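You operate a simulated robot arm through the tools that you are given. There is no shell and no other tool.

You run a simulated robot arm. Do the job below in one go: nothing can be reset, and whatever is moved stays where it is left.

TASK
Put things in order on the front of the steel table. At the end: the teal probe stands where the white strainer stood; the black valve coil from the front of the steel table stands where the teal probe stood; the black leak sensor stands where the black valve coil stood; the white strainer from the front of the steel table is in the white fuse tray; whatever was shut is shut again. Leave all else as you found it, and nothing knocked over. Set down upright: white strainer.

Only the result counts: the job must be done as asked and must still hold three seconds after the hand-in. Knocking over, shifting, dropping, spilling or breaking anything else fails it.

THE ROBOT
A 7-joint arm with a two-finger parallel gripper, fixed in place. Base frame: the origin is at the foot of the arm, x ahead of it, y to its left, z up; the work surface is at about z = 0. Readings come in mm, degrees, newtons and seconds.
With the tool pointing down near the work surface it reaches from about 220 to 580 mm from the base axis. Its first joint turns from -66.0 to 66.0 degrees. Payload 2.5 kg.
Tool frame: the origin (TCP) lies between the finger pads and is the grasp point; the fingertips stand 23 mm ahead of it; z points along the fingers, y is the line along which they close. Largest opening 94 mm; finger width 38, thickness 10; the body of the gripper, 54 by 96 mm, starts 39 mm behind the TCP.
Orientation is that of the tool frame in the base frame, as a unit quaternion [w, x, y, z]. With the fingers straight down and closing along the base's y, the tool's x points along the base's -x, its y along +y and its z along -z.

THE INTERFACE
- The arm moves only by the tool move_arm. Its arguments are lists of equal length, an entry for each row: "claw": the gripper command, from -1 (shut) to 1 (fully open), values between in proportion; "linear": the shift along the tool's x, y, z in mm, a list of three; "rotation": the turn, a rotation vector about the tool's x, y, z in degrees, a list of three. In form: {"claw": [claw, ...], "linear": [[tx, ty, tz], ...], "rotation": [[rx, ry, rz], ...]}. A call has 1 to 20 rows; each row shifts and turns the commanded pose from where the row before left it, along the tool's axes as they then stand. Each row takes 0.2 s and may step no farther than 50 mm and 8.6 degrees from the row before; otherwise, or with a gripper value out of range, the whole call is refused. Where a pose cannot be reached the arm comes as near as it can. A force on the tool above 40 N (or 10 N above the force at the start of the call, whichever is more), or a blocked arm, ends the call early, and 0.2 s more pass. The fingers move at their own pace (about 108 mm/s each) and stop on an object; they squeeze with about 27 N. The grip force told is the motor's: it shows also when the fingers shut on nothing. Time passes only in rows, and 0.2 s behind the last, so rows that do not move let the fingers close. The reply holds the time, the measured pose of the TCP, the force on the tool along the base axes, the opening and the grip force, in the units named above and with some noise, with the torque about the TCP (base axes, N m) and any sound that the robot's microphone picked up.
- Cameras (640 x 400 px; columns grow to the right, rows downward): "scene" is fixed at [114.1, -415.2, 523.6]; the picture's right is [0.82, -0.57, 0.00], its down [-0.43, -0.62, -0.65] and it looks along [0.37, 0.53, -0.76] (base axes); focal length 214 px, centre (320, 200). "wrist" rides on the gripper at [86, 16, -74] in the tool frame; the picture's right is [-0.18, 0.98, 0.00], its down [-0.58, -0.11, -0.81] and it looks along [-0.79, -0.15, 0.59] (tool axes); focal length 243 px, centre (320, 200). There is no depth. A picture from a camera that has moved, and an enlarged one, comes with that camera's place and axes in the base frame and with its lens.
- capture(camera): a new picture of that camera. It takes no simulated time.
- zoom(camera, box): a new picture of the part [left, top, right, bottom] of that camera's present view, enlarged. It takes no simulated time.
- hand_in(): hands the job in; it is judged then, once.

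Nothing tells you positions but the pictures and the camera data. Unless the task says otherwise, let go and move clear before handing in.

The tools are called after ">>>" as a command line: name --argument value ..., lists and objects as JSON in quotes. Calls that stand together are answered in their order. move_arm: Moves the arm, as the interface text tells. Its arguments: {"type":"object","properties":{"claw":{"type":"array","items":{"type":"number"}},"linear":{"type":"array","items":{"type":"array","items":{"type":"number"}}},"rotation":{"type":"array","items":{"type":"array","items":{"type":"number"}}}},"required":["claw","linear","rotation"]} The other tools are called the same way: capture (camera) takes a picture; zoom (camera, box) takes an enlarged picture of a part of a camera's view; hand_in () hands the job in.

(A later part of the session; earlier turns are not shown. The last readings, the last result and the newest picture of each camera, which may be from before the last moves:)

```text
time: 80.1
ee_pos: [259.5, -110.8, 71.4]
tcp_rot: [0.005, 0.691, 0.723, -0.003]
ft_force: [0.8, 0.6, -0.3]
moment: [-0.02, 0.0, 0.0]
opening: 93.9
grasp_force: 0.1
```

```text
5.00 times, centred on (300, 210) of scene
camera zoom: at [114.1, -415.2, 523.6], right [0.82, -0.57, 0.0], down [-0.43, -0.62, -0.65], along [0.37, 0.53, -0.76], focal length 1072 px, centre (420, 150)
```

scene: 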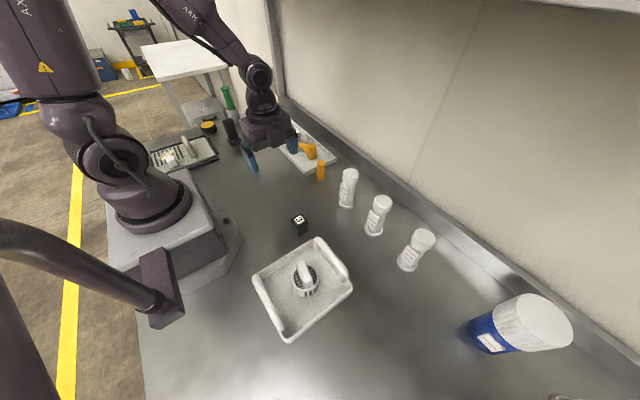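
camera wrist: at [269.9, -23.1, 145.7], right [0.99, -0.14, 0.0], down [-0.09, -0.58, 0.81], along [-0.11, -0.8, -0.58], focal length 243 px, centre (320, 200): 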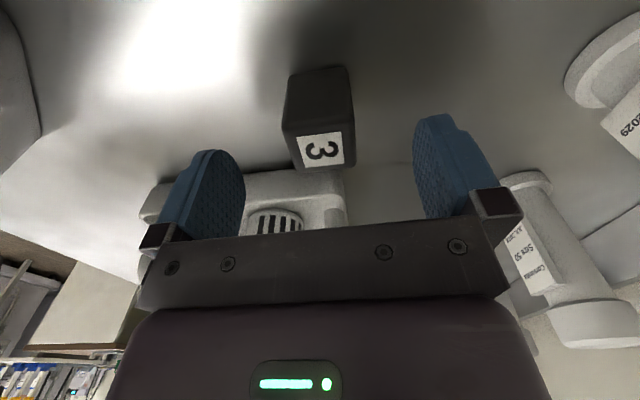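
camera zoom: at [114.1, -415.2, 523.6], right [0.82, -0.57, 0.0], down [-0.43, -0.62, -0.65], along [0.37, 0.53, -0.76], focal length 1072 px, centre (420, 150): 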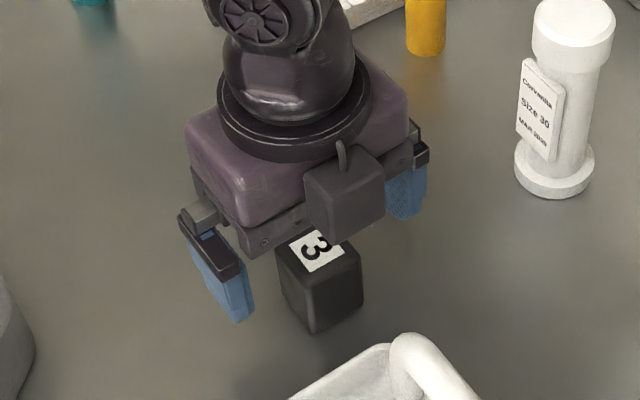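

>>> move_arm --claw '[1, 1, 1, 1]' --linear '[[0, 0, 15], [0, 0, 15], [0, 0, 11], [0, 0, 0]]' --rotation '[[0, 0, 0], [0, 0, 0], [0, 0, 0], [0, 0, 0]]'

>>> move_arm --claw '[-1, -1, -1, -1]' --linear '[[0, 0, 0], [0, 0, 0], [0, 0, 0], [0, 0, 0]]' --rotation '[[0, 0, 0], [0, 0, 0], [0, 0, 0], [0, 0, 0]]'

>>> move_arm --claw '[-1, -1, -1, -1]' --linear '[[0, 0, -5], [0, 0, -8], [0, 0, -10], [0, 0, 0]]' --rotation '[[0, 0, 0], [0, 0, 0], [0, 0, 0], [0, 0, 0]]'

>>> capture --camera "wrist"

>>> zoom --camera "scene" --box '[250, 170, 350, 250]'

```text
time: 81.1
ee_pos: [260.4, -112.3, 30.9]
tcp_rot: [0.005, 0.691, 0.723, -0.004]
ft_force: [-0.7, 0.6, 0.4]
moment: [0.01, -0.01, -0.01]
opening: 94.0
grasp_force: 0.0
```

```text
time: 82.1
ee_pos: [259.3, -111.6, 30.2]
tcp_rot: [0.005, 0.691, 0.722, -0.003]
ft_force: [-0.2, 0.4, 2.2]
moment: [0.02, 0.1, 0.03]
opening: 36.2
grasp_force: 27.0
```

```text
time: 83.1
ee_pos: [260.5, -109.5, 53.5]
tcp_rot: [0.005, 0.692, 0.722, -0.002]
ft_force: [0.3, -0.1, -1.3]
moment: [0.01, 0.01, 0.01]
opening: 36.2
grasp_force: 27.0
```

```text
taken
camera wrist: at [270.6, -22.7, 127.6], right [0.99, -0.14, 0.0], down [-0.09, -0.58, 0.81], along [-0.11, -0.8, -0.58], focal length 243 px, centre (320, 200)
```

wrist: 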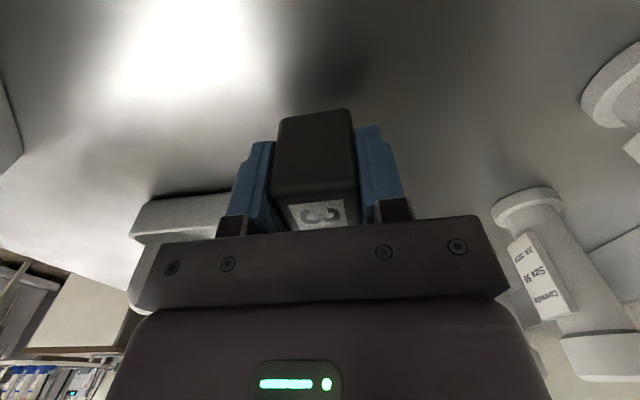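

```text
5.00 times, centred on (300, 210) of scene
camera zoom: at [114.1, -415.2, 523.6], right [0.82, -0.57, 0.0], down [-0.43, -0.62, -0.65], along [0.37, 0.53, -0.76], focal length 1072 px, centre (420, 150)
```

zoom: 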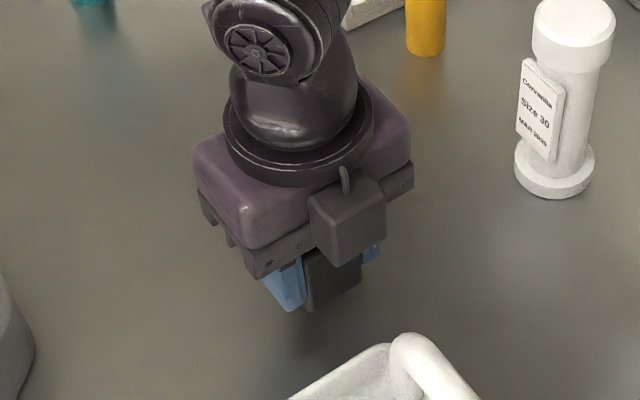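

The coil is held firmly (36.2 mm); its spot was about (259.7, −111.5). I'll lift it and carry it to where the probe stood, about (319.5, −428.5).

>>> move_arm --claw '[-1, -1, -1, -1, -1, -1, -1, -1, -1, -1, -1]' --linear '[[0, 0, -20], [0, 0, -38], [0, 0, -40], [-45.8, 6.5, 0], [-45.8, 6.5, 0], [-45.8, 6.5, 0], [-45.8, 6.5, 0], [-45.8, 6.5, 0], [-45.8, 6.5, 0], [-45.8, 6.5, 0], [0, 0, 0]]' --rotation '[[0, 0, 0], [0, 0, 0], [0, 0, 0], [0, 0, 0], [0, 0, 0], [0, 0, 0], [0, 0, 0], [0, 0, 0], [0, 0, 0], [0, 0, 0], [0, 0, 0]]'

>>> capture --camera "scene"

>>> capture --camera "wrist"

```text
time: 85.5
ee_pos: [318.2, -429.5, 154.7]
tcp_rot: [0.003, 0.691, 0.723, -0.003]
ft_force: [0.4, -0.4, -0.1]
moment: [-0.02, 0.0, -0.01]
opening: 36.3
grasp_force: 27.2
```

```text
taken
```

scene: 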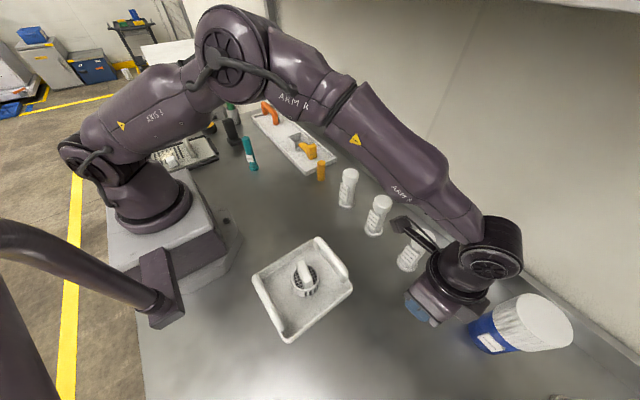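

```text
taken
camera wrist: at [329.0, -341.8, 228.8], right [0.99, -0.14, 0.0], down [-0.08, -0.58, 0.81], along [-0.11, -0.8, -0.58], focal length 243 px, centre (320, 200)
```

wrist: 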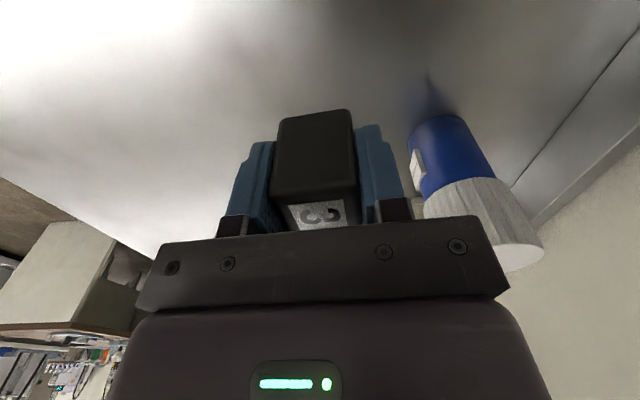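

>>> move_arm --claw '[-1, -1, -1, -1, -1, -1]' --linear '[[0.9, 1.3, 30], [0, 0, 35], [0, 0, 30], [0, 0, 16], [0, 0, 7], [0, 0, 0]]' --rotation '[[0, 0, 0], [0, 0, 0], [0, 0, 0], [0, 0, 0], [0, 0, 0], [0, 0, 0]]'

>>> zoom --camera "scene" --box '[330, 200, 490, 360]'

```text
time: 86.9
ee_pos: [322.2, -428.5, 37.0]
tcp_rot: [0.004, 0.691, 0.723, -0.002]
ft_force: [0.4, 0.7, -1.0]
moment: [-0.01, -0.03, 0.01]
opening: 36.2
grasp_force: 26.8
```

```text
2.50 times, centred on (410, 280) of scene
camera zoom: at [114.1, -415.2, 523.6], right [0.82, -0.57, 0.0], down [-0.43, -0.62, -0.65], along [0.37, 0.53, -0.76], focal length 536 px, centre (95, 0)
```

zoom: 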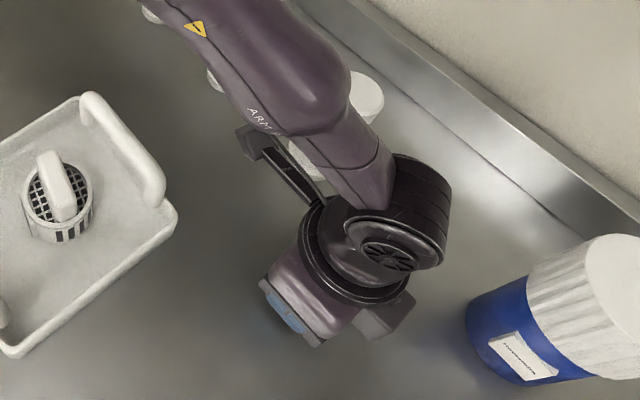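

>>> move_arm --claw '[-1, -1, -1]' --linear '[[0, -1.5, 3], [0, 0, 2], [0, 0, 0]]' --rotation '[[0, 0, 0], [0, 0, 0], [0, 0, 0]]'

>>> move_arm --claw '[-1, -1]' --linear '[[0, 0, 2], [0, 0, 0]]' --rotation '[[0, 0, 0], [0, 0, 0]]'

```text
time: 87.7
ee_pos: [318.6, -429.1, 32.7]
tcp_rot: [0.004, 0.691, 0.722, -0.003]
ft_force: [0.7, 0.4, -1.8]
moment: [-0.02, 0.0, 0.01]
opening: 36.3
grasp_force: 26.8
```

```text
time: 88.3
ee_pos: [318.9, -428.3, 30.6]
tcp_rot: [0.004, 0.691, 0.723, -0.002]
ft_force: [-0.4, 1.7, 2.7]
moment: [0.1, 0.09, 0.0]
opening: 36.3
grasp_force: 26.6
```

The coil touches the table at (319, −428). I'll release and rise.

>>> move_arm --claw '[0, 0.6, 1, 1, 1, 1, 1, 1]' --linear '[[0, 0, 0], [0, 0, 0], [0, 0, -5], [0, 0, -20], [0, 0, -35], [0, 0, -40], [0, 0, -40], [0, 0, 0]]' --rotation '[[0, 0, 0], [0, 0, 0], [0, 0, 0], [0, 0, 0], [0, 0, 0], [0, 0, 0], [0, 0, 0], [0, 0, 0]]'

>>> capture --camera "wrist"

>>> zoom --camera "scene" --box '[330, 200, 490, 360]'

```text
time: 90.1
ee_pos: [318.9, -426.3, 169.4]
tcp_rot: [0.005, 0.692, 0.722, -0.004]
ft_force: [-0.3, -0.4, 0.3]
moment: [-0.01, 0.0, 0.02]
opening: 93.7
grasp_force: 0.2
```

```text
taken
camera wrist: at [328.7, -338.9, 243.1], right [0.99, -0.14, 0.0], down [-0.08, -0.58, 0.81], along [-0.11, -0.8, -0.58], focal length 243 px, centre (320, 200)
```

wrist: 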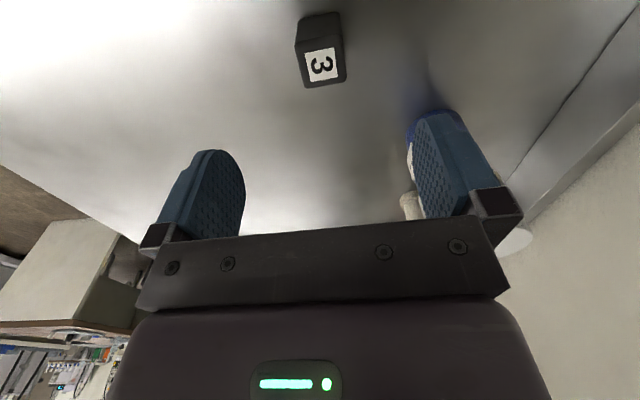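

```text
2.50 times, centred on (410, 280) of scene
camera zoom: at [114.1, -415.2, 523.6], right [0.82, -0.57, 0.0], down [-0.43, -0.62, -0.65], along [0.37, 0.53, -0.76], focal length 536 px, centre (95, 0)
```

zoom: 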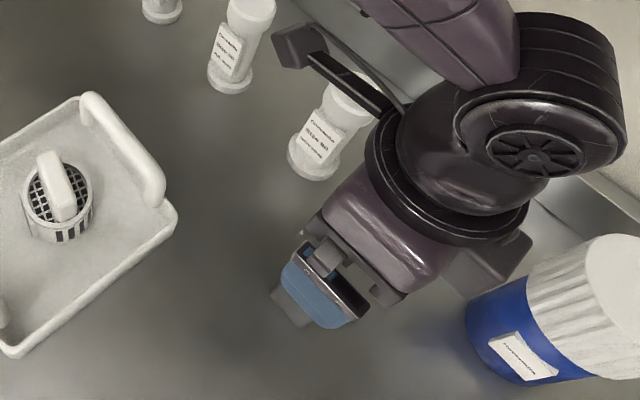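

The coil stands where the probe stood. Now I'll go back to the left side for the leak sensor, raising first and moving along x ≈ 260.

>>> move_arm --claw '[1, 1, 1, 1, 1, 1, 1, 1, 1, 1, 1, 1, 1, 1, 1, 1, 1, 1, 1, 1]' --linear '[[0, 0, -25], [0, 0, -25], [46, -7, 0], [46, -7, 0], [46, -7, 0], [46, -7, 0], [46, -7, 0], [46, -4, 0], [46, -4, 0], [46, 0, 0], [46, 0, 0], [46, 0, 0], [46, 0, 0], [0, 0, 0], [0, 0, 0], [0, 0, 0], [0, 0, 0], [0, 0, 0], [0, 0, 0], [0, 0, 0]]' --rotation '[[0, 0, 0], [0, 0, 0], [0, 0, 0], [0, 0, 0], [0, 0, 0], [0, 0, 0], [0, 0, 0], [0, 0, 0], [0, 0, 0], [0, 0, 0], [0, 0, 0], [0, 0, 0], [0, 0, 0], [0, 0, -8.5], [0, 0, -8.5], [0, 0, -8.5], [0, 0, -8.5], [0, 0, -8.5], [0, 0, -8.5], [0, 0, -8.5]]'

>>> capture --camera "scene"

```text
time: 94.3
ee_pos: [253.6, 77.7, 216.4]
tcp_rot: [0.003, 0.241, 0.971, -0.004]
ft_force: [-0.3, -0.1, 0.7]
moment: [-0.04, 0.01, 0.0]
opening: 93.8
grasp_force: 0.0
```

```text
taken
```

scene: 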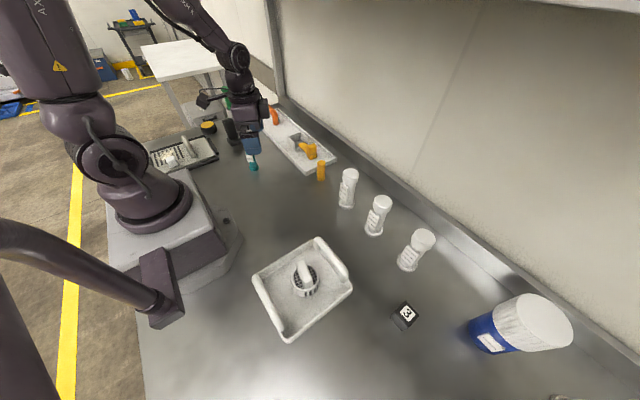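

>>> move_arm --claw '[1, 1, 1, 1, 1, 1, 1, 1, 1, 1, 1, 1, 1, 1, 1, 1, 1]' --linear '[[0, 0, 0], [0, 0, 0], [0, 0, 0], [0, 0, 0], [0, 0, 0], [0, 0, 0], [0, 0, 0], [0, 0, 0], [0, 0, 0], [0, 0, 0], [0, 0, 0], [0, 0, 0], [-44, 20, 0], [-44, 20, 0], [-44, 20, 0], [-44, 20, 0], [0, 0, 0]]' --rotation '[[0, 0, -8.5], [0, 0, -8.5], [0, 0, -8.5], [0, 0, -8.5], [0, 0, -8.5], [0, 0, -8.5], [0, 0, -8.5], [0, 0, -8.5], [0, 0, -8.5], [0, 0, -8.5], [0, 0, -8.5], [0, 0, -8.5], [0, 0, 0], [0, 0, 0], [0, 0, 0], [0, 0, 0], [0, 0, 0]]'

>>> capture --camera "wrist"

>>> capture --camera "scene"

```text
time: 97.9
ee_pos: [222.5, 268.7, 214.1]
tcp_rot: [-0.002, -0.601, 0.799, -0.005]
ft_force: [-0.1, 0.2, 0.6]
moment: [-0.01, 0.01, -0.05]
opening: 94.2
grasp_force: 0.0
```

```text
taken
camera wrist: at [182.1, 189.7, 290.6], right [-0.89, 0.45, -0.01], down [0.26, 0.54, 0.8], along [0.36, 0.71, -0.6], focal length 243 px, centre (320, 200)
```

wrist: 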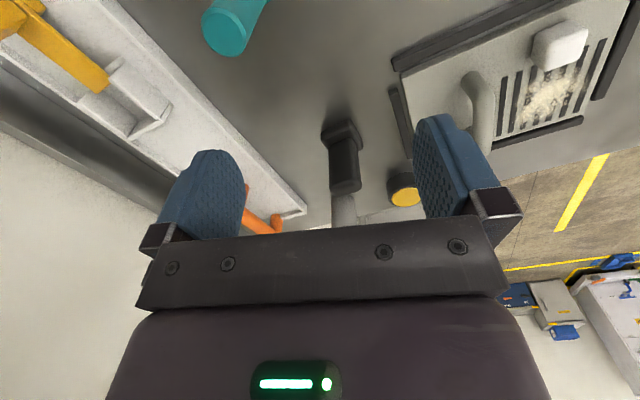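

```text
taken
```

scene: 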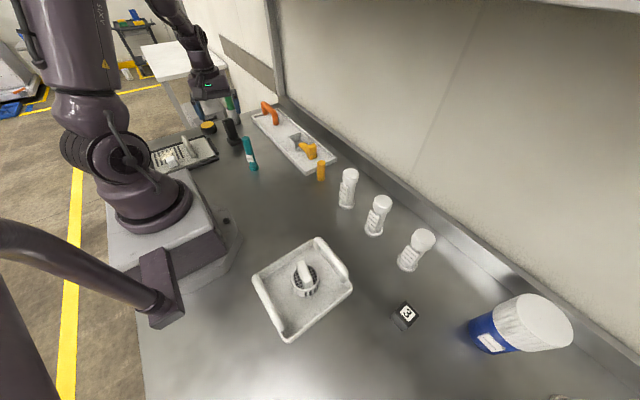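

>>> zoom --camera "wrist" --box '[295, 105, 395, 205]'

>>> zoom --camera "scene" --box '[205, 105, 265, 180]'

>>> zoom --camera "scene" --box '[380, 280, 450, 340]'

```text
4.00 times, centred on (345, 155) of wrist
camera zoom: at [182.1, 189.7, 290.6], right [-0.89, 0.45, -0.01], down [0.26, 0.54, 0.8], along [0.36, 0.71, -0.6], focal length 970 px, centre (220, 380)
```

zoom: 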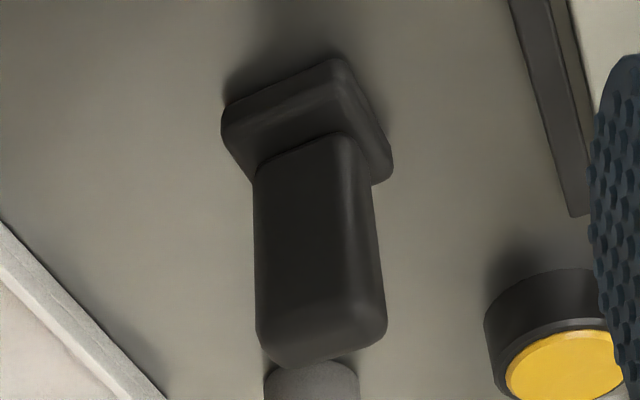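

```text
5.33 times, centred on (235, 142) of scene
camera zoom: at [114.1, -415.2, 523.6], right [0.82, -0.57, 0.0], down [-0.43, -0.62, -0.65], along [0.37, 0.53, -0.76], focal length 1144 px, centre (773, 507)
```

zoom: 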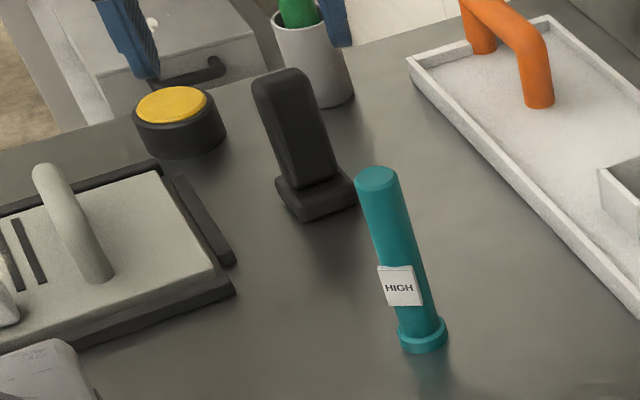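

```text
6.67 times, centred on (415, 310) of scene
camera zoom: at [114.1, -415.2, 523.6], right [0.82, -0.57, 0.0], down [-0.43, -0.62, -0.65], along [0.37, 0.53, -0.76], focal length 1430 px, centre (-313, -533)
```

zoom: 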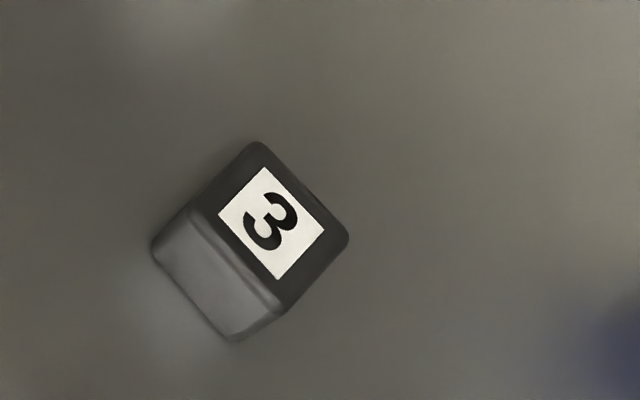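

The leak sensor has a foot (x 235–282, y 386–432) and a column about 37×25 mm (x 242–279, y 407–432) reaching z ≈ 85. I'll turn the tool to heading 0 so the fingers close along y across the 25 mm depth, then move above it.

>>> move_arm --claw '[1, 1, 1, 1, 1, 1, 1, 1, 1, 1, 1, 1, 1, 1]' --linear '[[0, 0, 0], [0, 0, 0], [0, 0, 0], [0, 0, 0], [0, 0, 0], [0, 0, 0], [0, 0, 0], [0, 0, 0], [0, 0, 0], [-9.5, 37.7, 0], [-9.5, 37.7, 0], [-9.5, 37.7, 0], [-9.5, 37.7, 0], [0, 0, 0]]' --rotation '[[0, 0, 8.2], [0, 0, 8.2], [0, 0, 8.2], [0, 0, 8.2], [0, 0, 8.2], [0, 0, 8.2], [0, 0, 8.2], [0, 0, 8.2], [0, 0, 8.2], [0, 0, 0], [0, 0, 0], [0, 0, 0], [0, 0, 0], [0, 0, 0]]'

>>> capture --camera "wrist"

>>> capture --camera "scene"

```text
time: 100.9
ee_pos: [258.7, 421.5, 213.5]
tcp_rot: [0.0, -0.001, 1.0, -0.005]
ft_force: [-0.2, -0.5, -0.1]
moment: [-0.01, -0.03, 0.0]
opening: 94.1
grasp_force: 0.1
```

```text
taken
camera wrist: at [172.0, 438.7, 288.3], right [0.18, 0.98, -0.01], down [0.58, -0.1, 0.81], along [0.79, -0.15, -0.59], focal length 243 px, centre (320, 200)
```

wrist: 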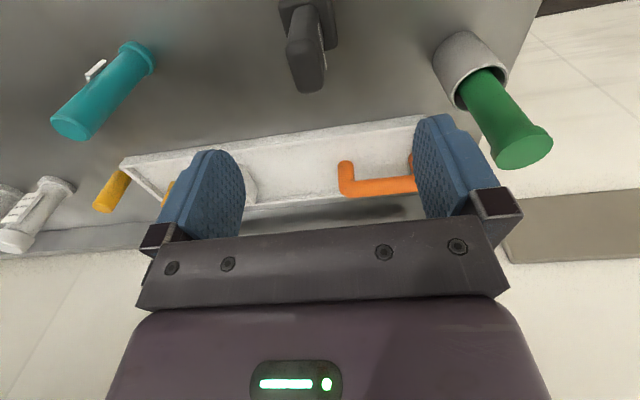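

```text
taken
```

scene: 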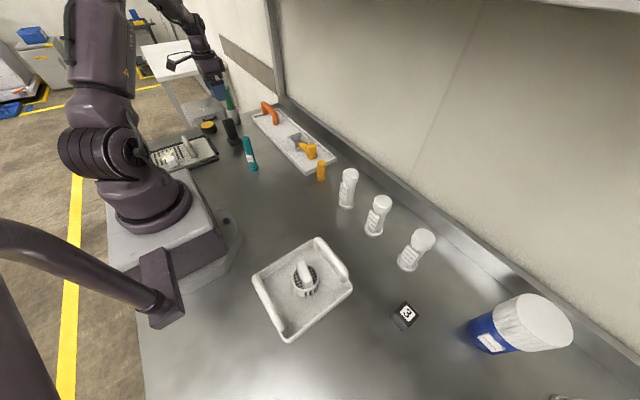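

>>> zoom --camera "wrist" --box '[250, 0, 370, 100]'

```text
4.00 times, centred on (310, 50) of wrist
camera zoom: at [172.0, 438.7, 288.3], right [0.18, 0.98, -0.01], down [0.58, -0.1, 0.81], along [0.79, -0.15, -0.59], focal length 970 px, centre (360, 800)
```

zoom: 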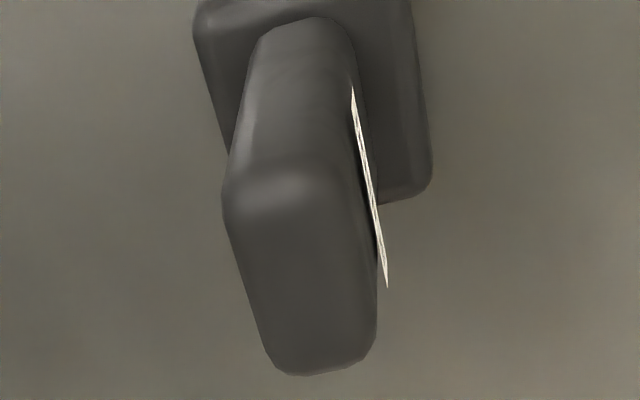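

From two views the sensor's column is centred on its foot at about (258.5, 411), with its top at z ≈ 99 and a small white label on the +y face. I'll shift 10 mm in −y, lower partway and check.

>>> move_arm --claw '[1, 1, 1, 1]' --linear '[[0, -10.5, 25], [0, 0, 30], [0, 0, 25], [0, 0, 0]]' --rotation '[[0, 0, 0], [0, 0, 0], [0, 0, 0], [0, 0, 0]]'

>>> capture --camera "wrist"

>>> zoom --camera "scene" --box '[190, 80, 290, 180]'

```text
time: 101.9
ee_pos: [262.3, 409.7, 131.7]
tcp_rot: [0.001, -0.002, 1.0, -0.005]
ft_force: [0.5, 0.2, 0.3]
moment: [0.01, 0.04, -0.02]
opening: 94.1
grasp_force: 0.1
```

```text
taken
camera wrist: at [173.9, 426.2, 206.7], right [0.18, 0.98, -0.01], down [0.58, -0.1, 0.81], along [0.79, -0.15, -0.59], focal length 243 px, centre (320, 200)
```

wrist: 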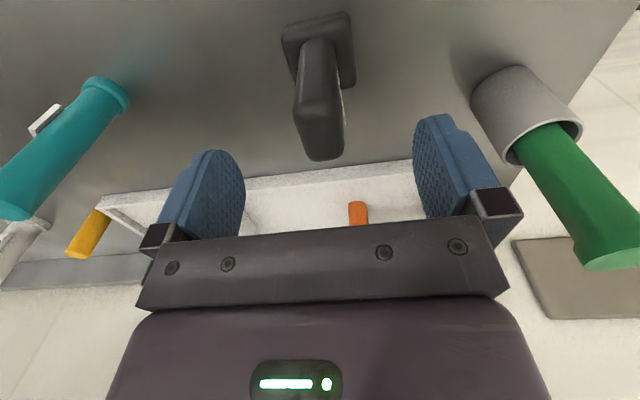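

```text
4.00 times, centred on (240, 130) of scene
camera zoom: at [114.1, -415.2, 523.6], right [0.82, -0.57, 0.0], down [-0.43, -0.62, -0.65], along [0.37, 0.53, -0.76], focal length 858 px, centre (640, 480)
```

zoom: 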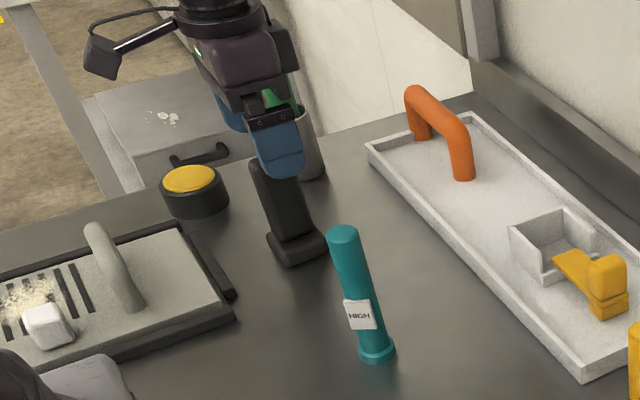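

>>> zoom --camera "wrist" --box '[260, 0, 380, 170]'

```text
2.35 times, centred on (320, 85) of wrist
camera zoom: at [173.9, 426.2, 206.7], right [0.18, 0.98, -0.01], down [0.58, -0.1, 0.81], along [0.79, -0.15, -0.59], focal length 571 px, centre (320, 471)
```

zoom: 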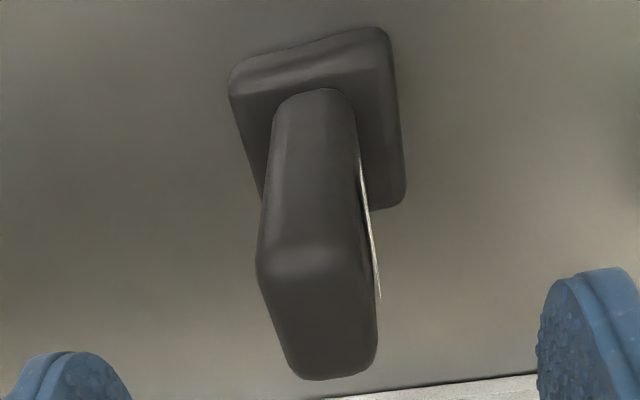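

The sensor is centred at (260.5, 411), aligned with the fingers. I'll descend to z ≈ 66 and close.

>>> move_arm --claw '[1, 1, 1, 1, 1]' --linear '[[1.2, 1.3, 20], [0, 0, 20], [0, 0, 16], [0, 0, 9], [0, 0, 0]]' --rotation '[[0, 0, 0], [0, 0, 0], [0, 0, 0], [0, 0, 0], [0, 0, 0]]'

>>> capture --camera "wrist"

>>> zoom --camera "scene" --box '[190, 80, 290, 180]'

```text
time: 103.1
ee_pos: [261.3, 409.0, 68.8]
tcp_rot: [0.001, -0.001, 1.0, -0.004]
ft_force: [-0.5, 0.2, -0.3]
moment: [0.01, 0.04, -0.04]
opening: 94.2
grasp_force: 0.1
```

```text
taken
camera wrist: at [172.6, 424.9, 142.2], right [0.18, 0.98, -0.01], down [0.58, -0.1, 0.81], along [0.79, -0.15, -0.59], focal length 243 px, centre (320, 200)
```

wrist: 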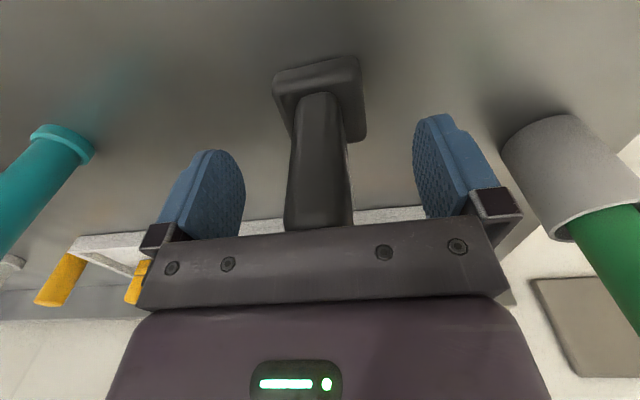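

```text
4.00 times, centred on (240, 130) of scene
camera zoom: at [114.1, -415.2, 523.6], right [0.82, -0.57, 0.0], down [-0.43, -0.62, -0.65], along [0.37, 0.53, -0.76], focal length 858 px, centre (640, 480)
```

zoom: 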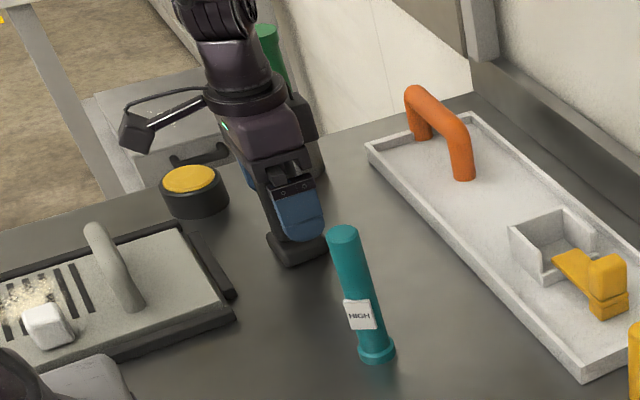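

>>> move_arm --claw '[-1, -1, -1, -1]' --linear '[[0, 0, 0], [0, 0, 0], [0, 0, 0], [0, 0, 0]]' --rotation '[[0, 0, 0], [0, 0, 0], [0, 0, 0], [0, 0, 0]]'

>>> move_arm --claw '[-1, -1, -1, -1]' --linear '[[0, 0, -4], [0, 0, -6], [0, 0, -10], [0, 0, 0]]' --rotation '[[0, 0, 0], [0, 0, 0], [0, 0, 0], [0, 0, 0]]'

>>> capture --camera "wrist"

>>> zoom --camera "scene" --box '[190, 80, 290, 180]'

```text
time: 104.1
ee_pos: [260.7, 409.1, 67.6]
tcp_rot: [0.001, -0.002, 1.0, -0.004]
ft_force: [1.0, 1.5, 1.5]
moment: [0.16, -0.06, -0.03]
opening: 23.8
grasp_force: 27.0
```

```text
time: 105.1
ee_pos: [260.3, 408.6, 88.9]
tcp_rot: [0.001, -0.001, 1.0, -0.006]
ft_force: [-0.9, 0.8, -0.9]
moment: [0.02, 0.0, 0.0]
opening: 23.6
grasp_force: 26.7
```

```text
taken
camera wrist: at [172.4, 425.2, 162.5], right [0.18, 0.98, -0.01], down [0.58, -0.1, 0.81], along [0.79, -0.15, -0.59], focal length 243 px, centre (320, 200)
```

wrist: 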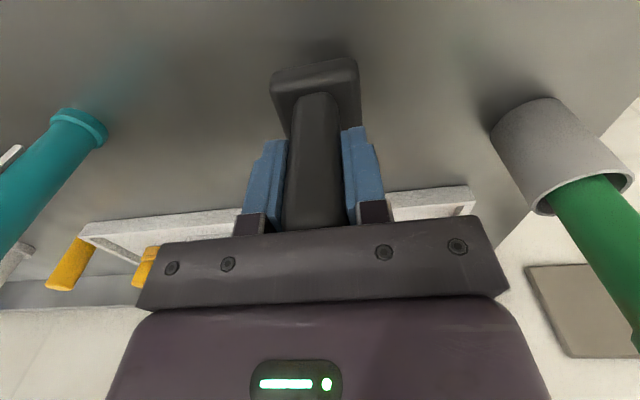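

```text
4.00 times, centred on (240, 130) of scene
camera zoom: at [114.1, -415.2, 523.6], right [0.82, -0.57, 0.0], down [-0.43, -0.62, -0.65], along [0.37, 0.53, -0.76], focal length 858 px, centre (640, 480)
```

zoom: 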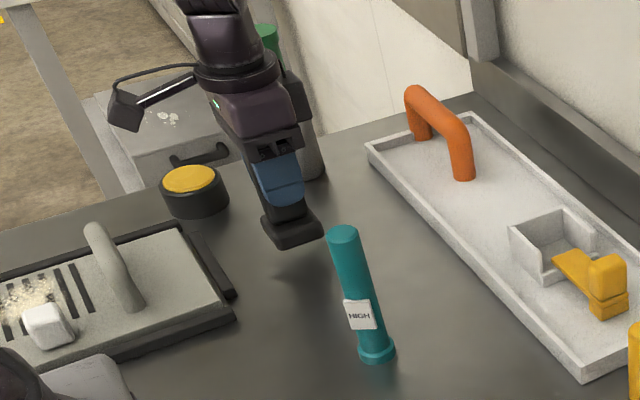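

The sensor lifts freely, so it is a loose part. I'll raise it well above the probe's height and carry it toward (260, −40); there I'll turn it to read its label with the scene camera.

>>> move_arm --claw '[-1, -1, -1, -1, -1, -1, -1, -1, -1, -1, -1, -1, -1, -1, -1]' --linear '[[0, 0, -20], [0, 0, -40], [0, 0, -42], [0, 0, -42], [0, -46, 0], [0, -46, 0], [0, -46, 0], [0, -46, 0], [0, -46, 0], [0, -46, 0], [0, -46, 0], [0, -46, 0], [0, -46, 0], [0, -46, 0], [0, 0, 0]]' --rotation '[[0, 0, 0], [0, 0, 0], [0, 0, 0], [0, 0, 0], [0, 0, 0], [0, 0, 0], [0, 0, 0], [0, 0, 0], [0, 0, 0], [0, 0, 0], [0, 0, 0], [0, 0, 0], [0, 0, 0], [0, 0, 0], [0, 0, 0]]'

>>> capture --camera "scene"

>>> capture --camera "wrist"

```text
time: 108.3
ee_pos: [264.1, -48.8, 239.9]
tcp_rot: [0.001, -0.002, 1.0, -0.006]
ft_force: [-0.8, 0.3, -1.0]
moment: [0.02, 0.0, -0.03]
opening: 23.8
grasp_force: 27.1
```

```text
taken
```

scene: 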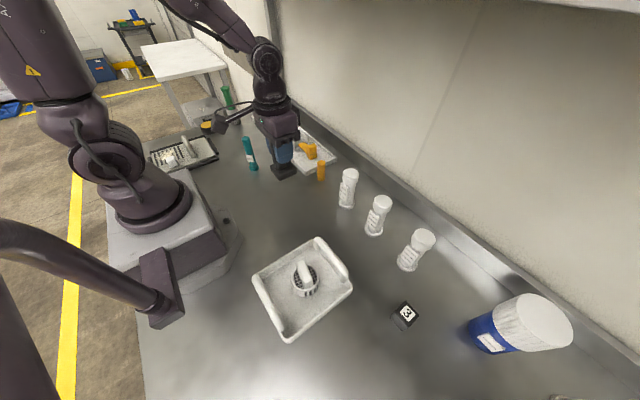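

```text
taken
camera wrist: at [176.5, -33.0, 315.5], right [0.18, 0.98, -0.01], down [0.58, -0.1, 0.81], along [0.79, -0.15, -0.59], focal length 243 px, centre (320, 200)
```

wrist: 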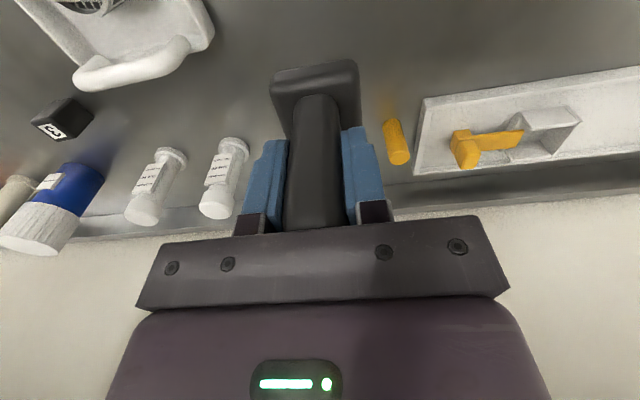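

>>> move_arm --claw '[-1, -1, -1, -1, -1, -1, -1, -1, -1, -1, -1, -1, -1]' --linear '[[0, 0, 0], [0, 0, 0], [0, 0, 0], [0, 0, 0], [0, 0, 0], [0, 0, 0], [0, 0, 0], [0, 0, 0], [0, 0, 0], [0, 0, 0], [0, 0, 0], [0, 0, 0], [0, 0, 0]]' --rotation '[[0, 0, -8.5], [0, 0, -8.5], [0, 0, -8.5], [0, 0, -8.5], [0, 0, -8.5], [0, 0, -8.5], [0, 0, -8.5], [0, 0, -8.5], [0, 0, -8.5], [0, 0, -8.5], [0, 0, -8.5], [0, 0, -8.5], [0, 0, 0]]'

>>> zoom --camera "scene" --box '[230, 120, 340, 200]'

>>> capture --camera "scene"

```text
time: 111.1
ee_pos: [262.8, -50.6, 235.8]
tcp_rot: [0.004, 0.779, -0.627, 0.004]
ft_force: [0.2, 0.5, -1.0]
moment: [0.01, 0.01, -0.04]
opening: 23.7
grasp_force: 27.0
```

```text
5.00 times, centred on (285, 160) of scene
camera zoom: at [114.1, -415.2, 523.6], right [0.82, -0.57, 0.0], down [-0.43, -0.62, -0.65], along [0.37, 0.53, -0.76], focal length 1072 px, centre (495, 400)
```

zoom: 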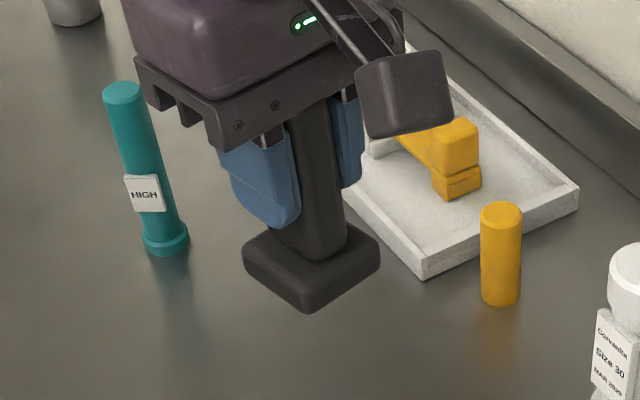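

```text
taken
```

scene: 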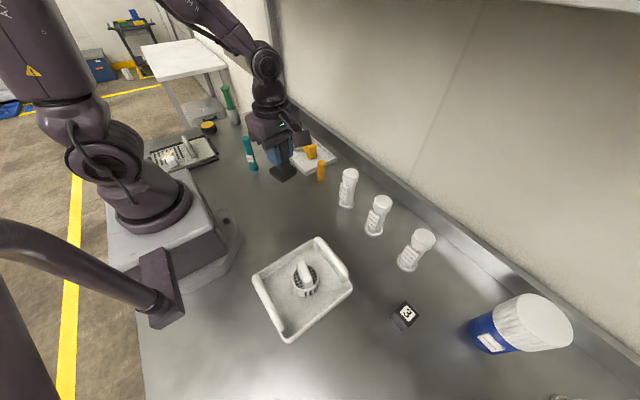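

The label sits under the finger, so I'll read it after setting the sensor down. I'll turn back to heading 0 (its original orientation) and move over the coil's old spot at (259.7, −111.5).

>>> move_arm --claw '[-1, -1, -1, -1, -1, -1, -1, -1, -1, -1, -1, -1, -1, -1, -1]' --linear '[[0, 0, 0], [0, 0, 0], [0, 0, 0], [0, 0, 0], [0, 0, 0], [0, 0, 0], [0, 0, 0], [0, 0, 0], [0, 0, 0], [0, 0, 0], [0, 0, 0], [0, 0, 0], [1.5, -30.5, 0], [1.5, -30.5, 0], [0, 0, 0]]' --rotation '[[0, 0, 8.5], [0, 0, 8.5], [0, 0, 8.5], [0, 0, 8.5], [0, 0, 8.5], [0, 0, 8.5], [0, 0, 8.5], [0, 0, 8.5], [0, 0, 8.5], [0, 0, 8.5], [0, 0, 8.5], [0, 0, 8.5], [0, 0, 0], [0, 0, 0], [0, 0, 0]]'

>>> move_arm --claw '[-1, -1, -1, -1, -1]' --linear '[[0, 0, 40], [0, 0, 40], [0, 0, 40], [0, 0, 25], [0, 0, 0]]' --rotation '[[0, 0, 0], [0, 0, 0], [0, 0, 0], [0, 0, 0], [0, 0, 0]]'

>>> zoom --camera "scene" --box '[240, 160, 360, 260]'

```text
time: 114.3
ee_pos: [260.5, -111.2, 236.3]
tcp_rot: [0.002, -0.001, 1.0, -0.005]
ft_force: [0.7, -0.3, -1.1]
moment: [0.0, 0.0, 0.01]
opening: 23.5
grasp_force: 27.1
```

```text
time: 115.5
ee_pos: [264.0, -112.7, 89.8]
tcp_rot: [0.0, -0.001, 1.0, -0.005]
ft_force: [0.0, 0.3, -0.9]
moment: [0.01, 0.0, -0.02]
opening: 23.8
grasp_force: 27.0
```

```text
4.00 times, centred on (300, 210) of scene
camera zoom: at [114.1, -415.2, 523.6], right [0.82, -0.57, 0.0], down [-0.43, -0.62, -0.65], along [0.37, 0.53, -0.76], focal length 858 px, centre (400, 160)
```

zoom: 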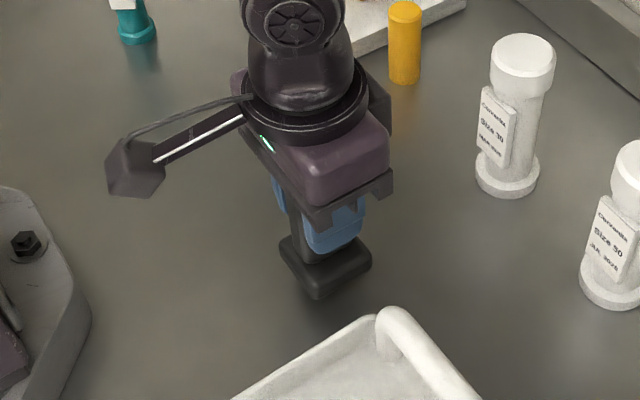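

>>> move_arm --claw '[-1, -1, -1, -1]' --linear '[[4, 1, 8], [0, 0, 6], [0, 0, 3], [0, 0, 0]]' --rotation '[[0, 0, 0], [0, 0, 0], [0, 0, 0], [0, 0, 0]]'

>>> move_arm --claw '[-1, -1]' --linear '[[0, 0, 2.5], [0, 0, 0]]' --rotation '[[0, 0, 0], [0, 0, 0]]'

```text
time: 116.5
ee_pos: [257.6, -111.3, 72.5]
tcp_rot: [0.0, -0.002, 1.0, -0.005]
ft_force: [0.4, 0.2, -0.6]
moment: [-0.02, 0.0, -0.01]
opening: 23.8
grasp_force: 27.1
```

```text
time: 117.1
ee_pos: [256.5, -111.4, 70.4]
tcp_rot: [0.001, -0.002, 1.0, -0.006]
ft_force: [-0.2, 0.5, -0.5]
moment: [0.02, -0.01, 0.02]
opening: 23.8
grasp_force: 26.8
```

>>> move_arm --claw '[-1, -1]' --linear '[[-2.3, 0, 1.5], [0, 0, 0]]' --rotation '[[0, 0, 0], [0, 0, 0]]'

>>> move_arm --claw '[-1, -1]' --linear '[[0, 0, 1.5], [0, 0, 0]]' --rotation '[[0, 0, 0], [0, 0, 0]]'

```text
time: 117.7
ee_pos: [260.9, -112.2, 69.5]
tcp_rot: [0.001, -0.002, 1.0, -0.006]
ft_force: [0.8, 0.1, -1.4]
moment: [0.0, -0.03, 0.01]
opening: 23.9
grasp_force: 27.0
```

```text
time: 118.3
ee_pos: [259.4, -112.1, 67.5]
tcp_rot: [0.0, -0.003, 1.0, -0.005]
ft_force: [-0.1, 0.0, -1.4]
moment: [-0.01, 0.01, -0.03]
opening: 23.5
grasp_force: 27.2
```

>>> move_arm --claw '[-1, -1]' --linear '[[0, 0, 1.2], [0, 0, 0]]' --rotation '[[0, 0, 0], [0, 0, 0]]'

```text
time: 118.9
ee_pos: [260.6, -113.0, 66.2]
tcp_rot: [0.0, -0.002, 1.0, -0.006]
ft_force: [-3.9, 0.6, 19.8]
moment: [0.63, 0.12, 0.11]
opening: 23.8
grasp_force: 26.7
```

The sensor touches down at about (260, −112). I'll release and rise straight up.

>>> move_arm --claw '[-1, -0.2, 0.2, 0.3, 0.3, 0.3, 0.5, 1, 1]' --linear '[[0, 0, -0.8], [0, 0, 0], [0, 0, 0], [0, 0, -8], [0, 0, -20], [0, 0, -30], [0, 0, -40], [0, 0, -40], [0, 0, 0]]' --rotation '[[0, 0, 0], [0, 0, 0], [0, 0, 0], [0, 0, 0], [0, 0, 0], [0, 0, 0], [0, 0, 0], [0, 0, 0], [0, 0, 0]]'

>>> capture --camera "wrist"

>>> capture --camera "scene"

>>> zoom --camera "scene" --box '[240, 160, 360, 260]'

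```text
time: 120.9
ee_pos: [259.4, -109.3, 208.8]
tcp_rot: [0.001, -0.001, 1.0, -0.005]
ft_force: [0.5, -0.5, -0.4]
moment: [-0.04, 0.05, 0.0]
opening: 94.2
grasp_force: 0.0
```

```text
taken
camera wrist: at [171.7, -93.7, 283.7], right [0.18, 0.98, -0.01], down [0.58, -0.1, 0.81], along [0.79, -0.15, -0.59], focal length 243 px, centre (320, 200)
```

wrist: 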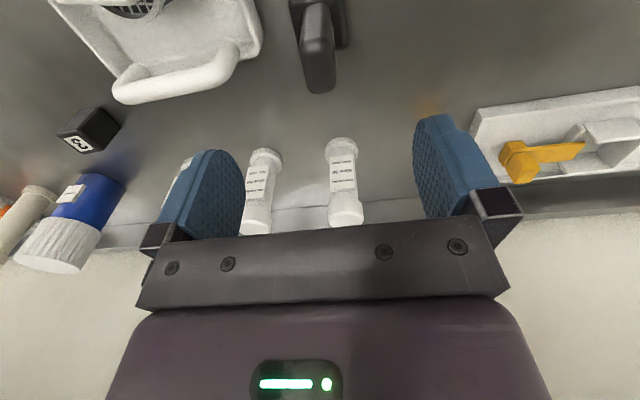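

```text
taken
```

scene: 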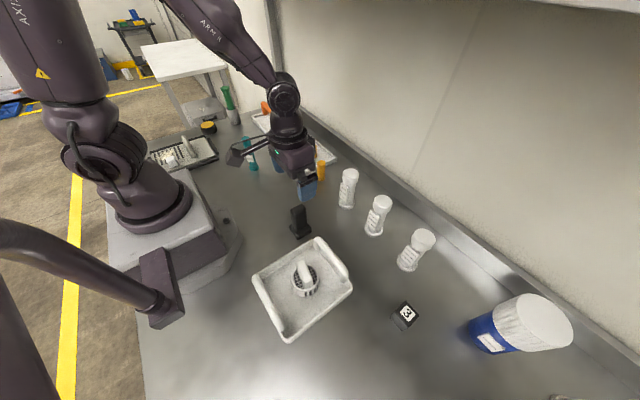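

```text
4.00 times, centred on (300, 210) of scene
camera zoom: at [114.1, -415.2, 523.6], right [0.82, -0.57, 0.0], down [-0.43, -0.62, -0.65], along [0.37, 0.53, -0.76], focal length 858 px, centre (400, 160)
```

zoom: 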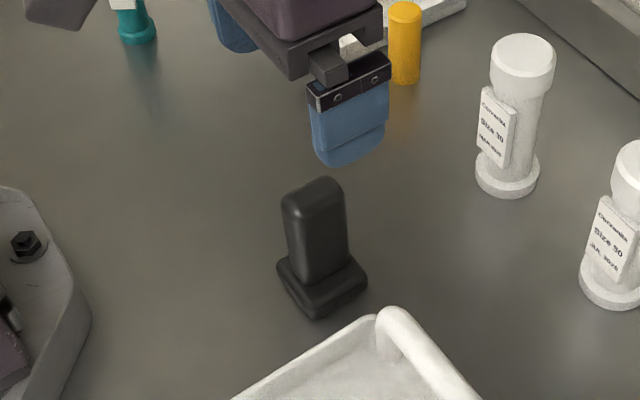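

The sensor stands on the coil's old spot. To be sure it is the right item, I'll look at the label on its +y face from the +y side.

>>> move_arm --claw '[1, 1, 1, 1, 1, 1, 1, 1, 1, 1, 1, 1, 1, 1, 1, 1]' --linear '[[0, 45, 0], [0, 45, 0], [0, 45, 0], [0, 0, 0], [0, 0, 0], [0, 0, 0], [0, 0, 0], [0, 0, 0], [0, 0, 0], [0, 0, 0], [0, 0, 0], [0, 0, 0], [0, 0, 0], [0, 0, 0], [0, 0, 0], [0, 0, 0]]' --rotation '[[0, 0, 0], [0, 0, 0], [0, 0, 0], [0, 0, 8.2], [0, 0, 8.2], [0, 0, 8.2], [0, 0, 8.2], [0, 0, 8.2], [0, 0, 8.2], [0, 0, 8.2], [0, 0, 8.2], [0, 0, 8.2], [0, 0, 8.2], [0, 0, 8], [0, 0, 0]]'

>>> capture --camera "wrist"

>>> zoom --camera "wrist" --box '[270, 60, 390, 180]'

```text
refused: the lists must be of equal length
```

```text
taken
camera wrist: at [171.7, -93.7, 283.7], right [0.18, 0.98, -0.01], down [0.58, -0.1, 0.81], along [0.79, -0.15, -0.59], focal length 243 px, centre (320, 200)
```

wrist: 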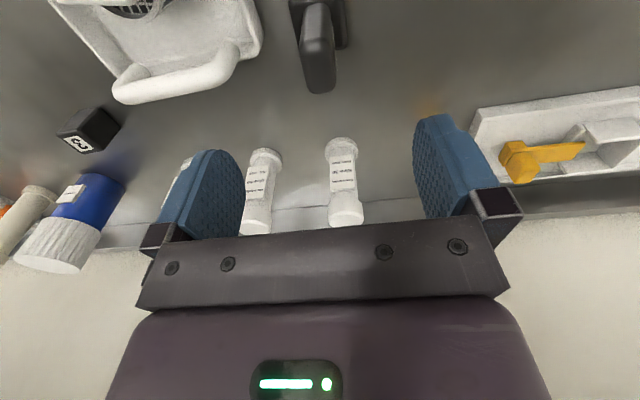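

```text
3.33 times, centred on (330, 120) of wrist
camera zoom: at [171.7, -93.7, 283.7], right [0.18, 0.98, -0.01], down [0.58, -0.1, 0.81], along [0.79, -0.15, -0.59], focal length 809 px, centre (287, 467)
```

zoom: 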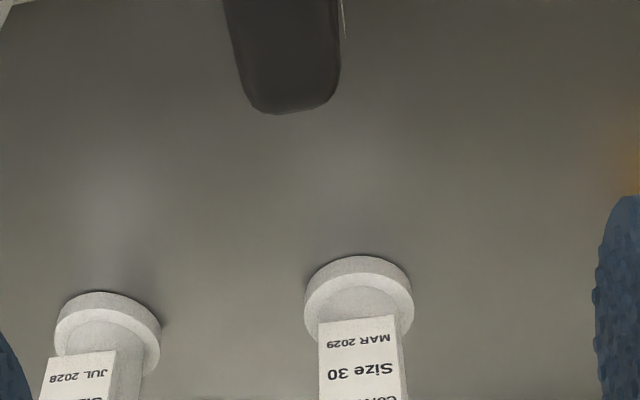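

That call was refused because the lists differed in length and nothing moved; I'll resend it with matched rows.

>>> move_arm --claw '[1, 1, 1, 1, 1, 1, 1, 1, 1, 1, 1, 1, 1, 1, 1]' --linear '[[0, 45, 0], [0, 45, 0], [0, 45, 0], [0, 0, 0], [0, 0, 0], [0, 0, 0], [0, 0, 0], [0, 0, 0], [0, 0, 0], [0, 0, 0], [0, 0, 0], [0, 0, 0], [0, 0, 0], [0, 0, 0], [0, 0, 0]]' --rotation '[[0, 0, 0], [0, 0, 0], [0, 0, 0], [0, 0, 8.2], [0, 0, 8.2], [0, 0, 8.2], [0, 0, 8.2], [0, 0, 8.2], [0, 0, 8.2], [0, 0, 8.2], [0, 0, 8.2], [0, 0, 8.2], [0, 0, 8.2], [0, 0, 8], [0, 0, 0]]'

>>> capture --camera "wrist"

>>> zoom --camera "wrist" --box '[270, 60, 390, 180]'

```text
time: 124.1
ee_pos: [257.9, 25.6, 204.4]
tcp_rot: [0.004, 0.707, 0.708, -0.003]
ft_force: [-0.4, 0.4, 0.0]
moment: [-0.01, 0.01, 0.0]
opening: 94.1
grasp_force: 0.1
```

```text
taken
camera wrist: at [272.3, 111.6, 279.1], right [0.98, -0.18, 0.0], down [-0.11, -0.57, 0.81], along [-0.15, -0.8, -0.58], focal length 243 px, centre (320, 200)
```

wrist: 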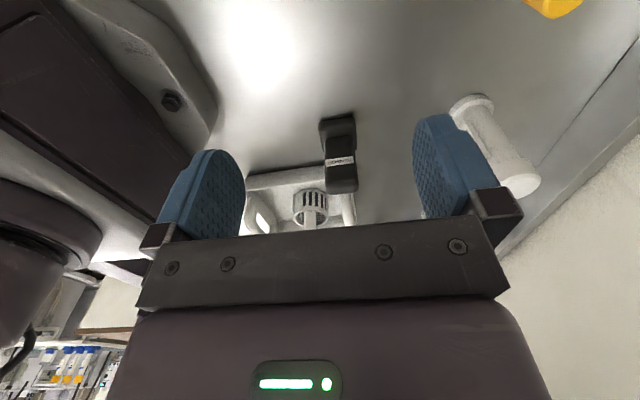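

```text
3.33 times, centred on (330, 120) of wrist
camera zoom: at [272.3, 111.6, 279.1], right [0.98, -0.18, 0.0], down [-0.11, -0.57, 0.81], along [-0.15, -0.8, -0.58], focal length 809 px, centre (287, 467)
```

zoom: 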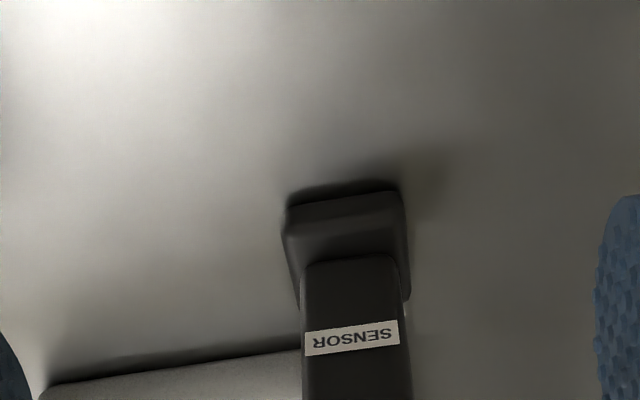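

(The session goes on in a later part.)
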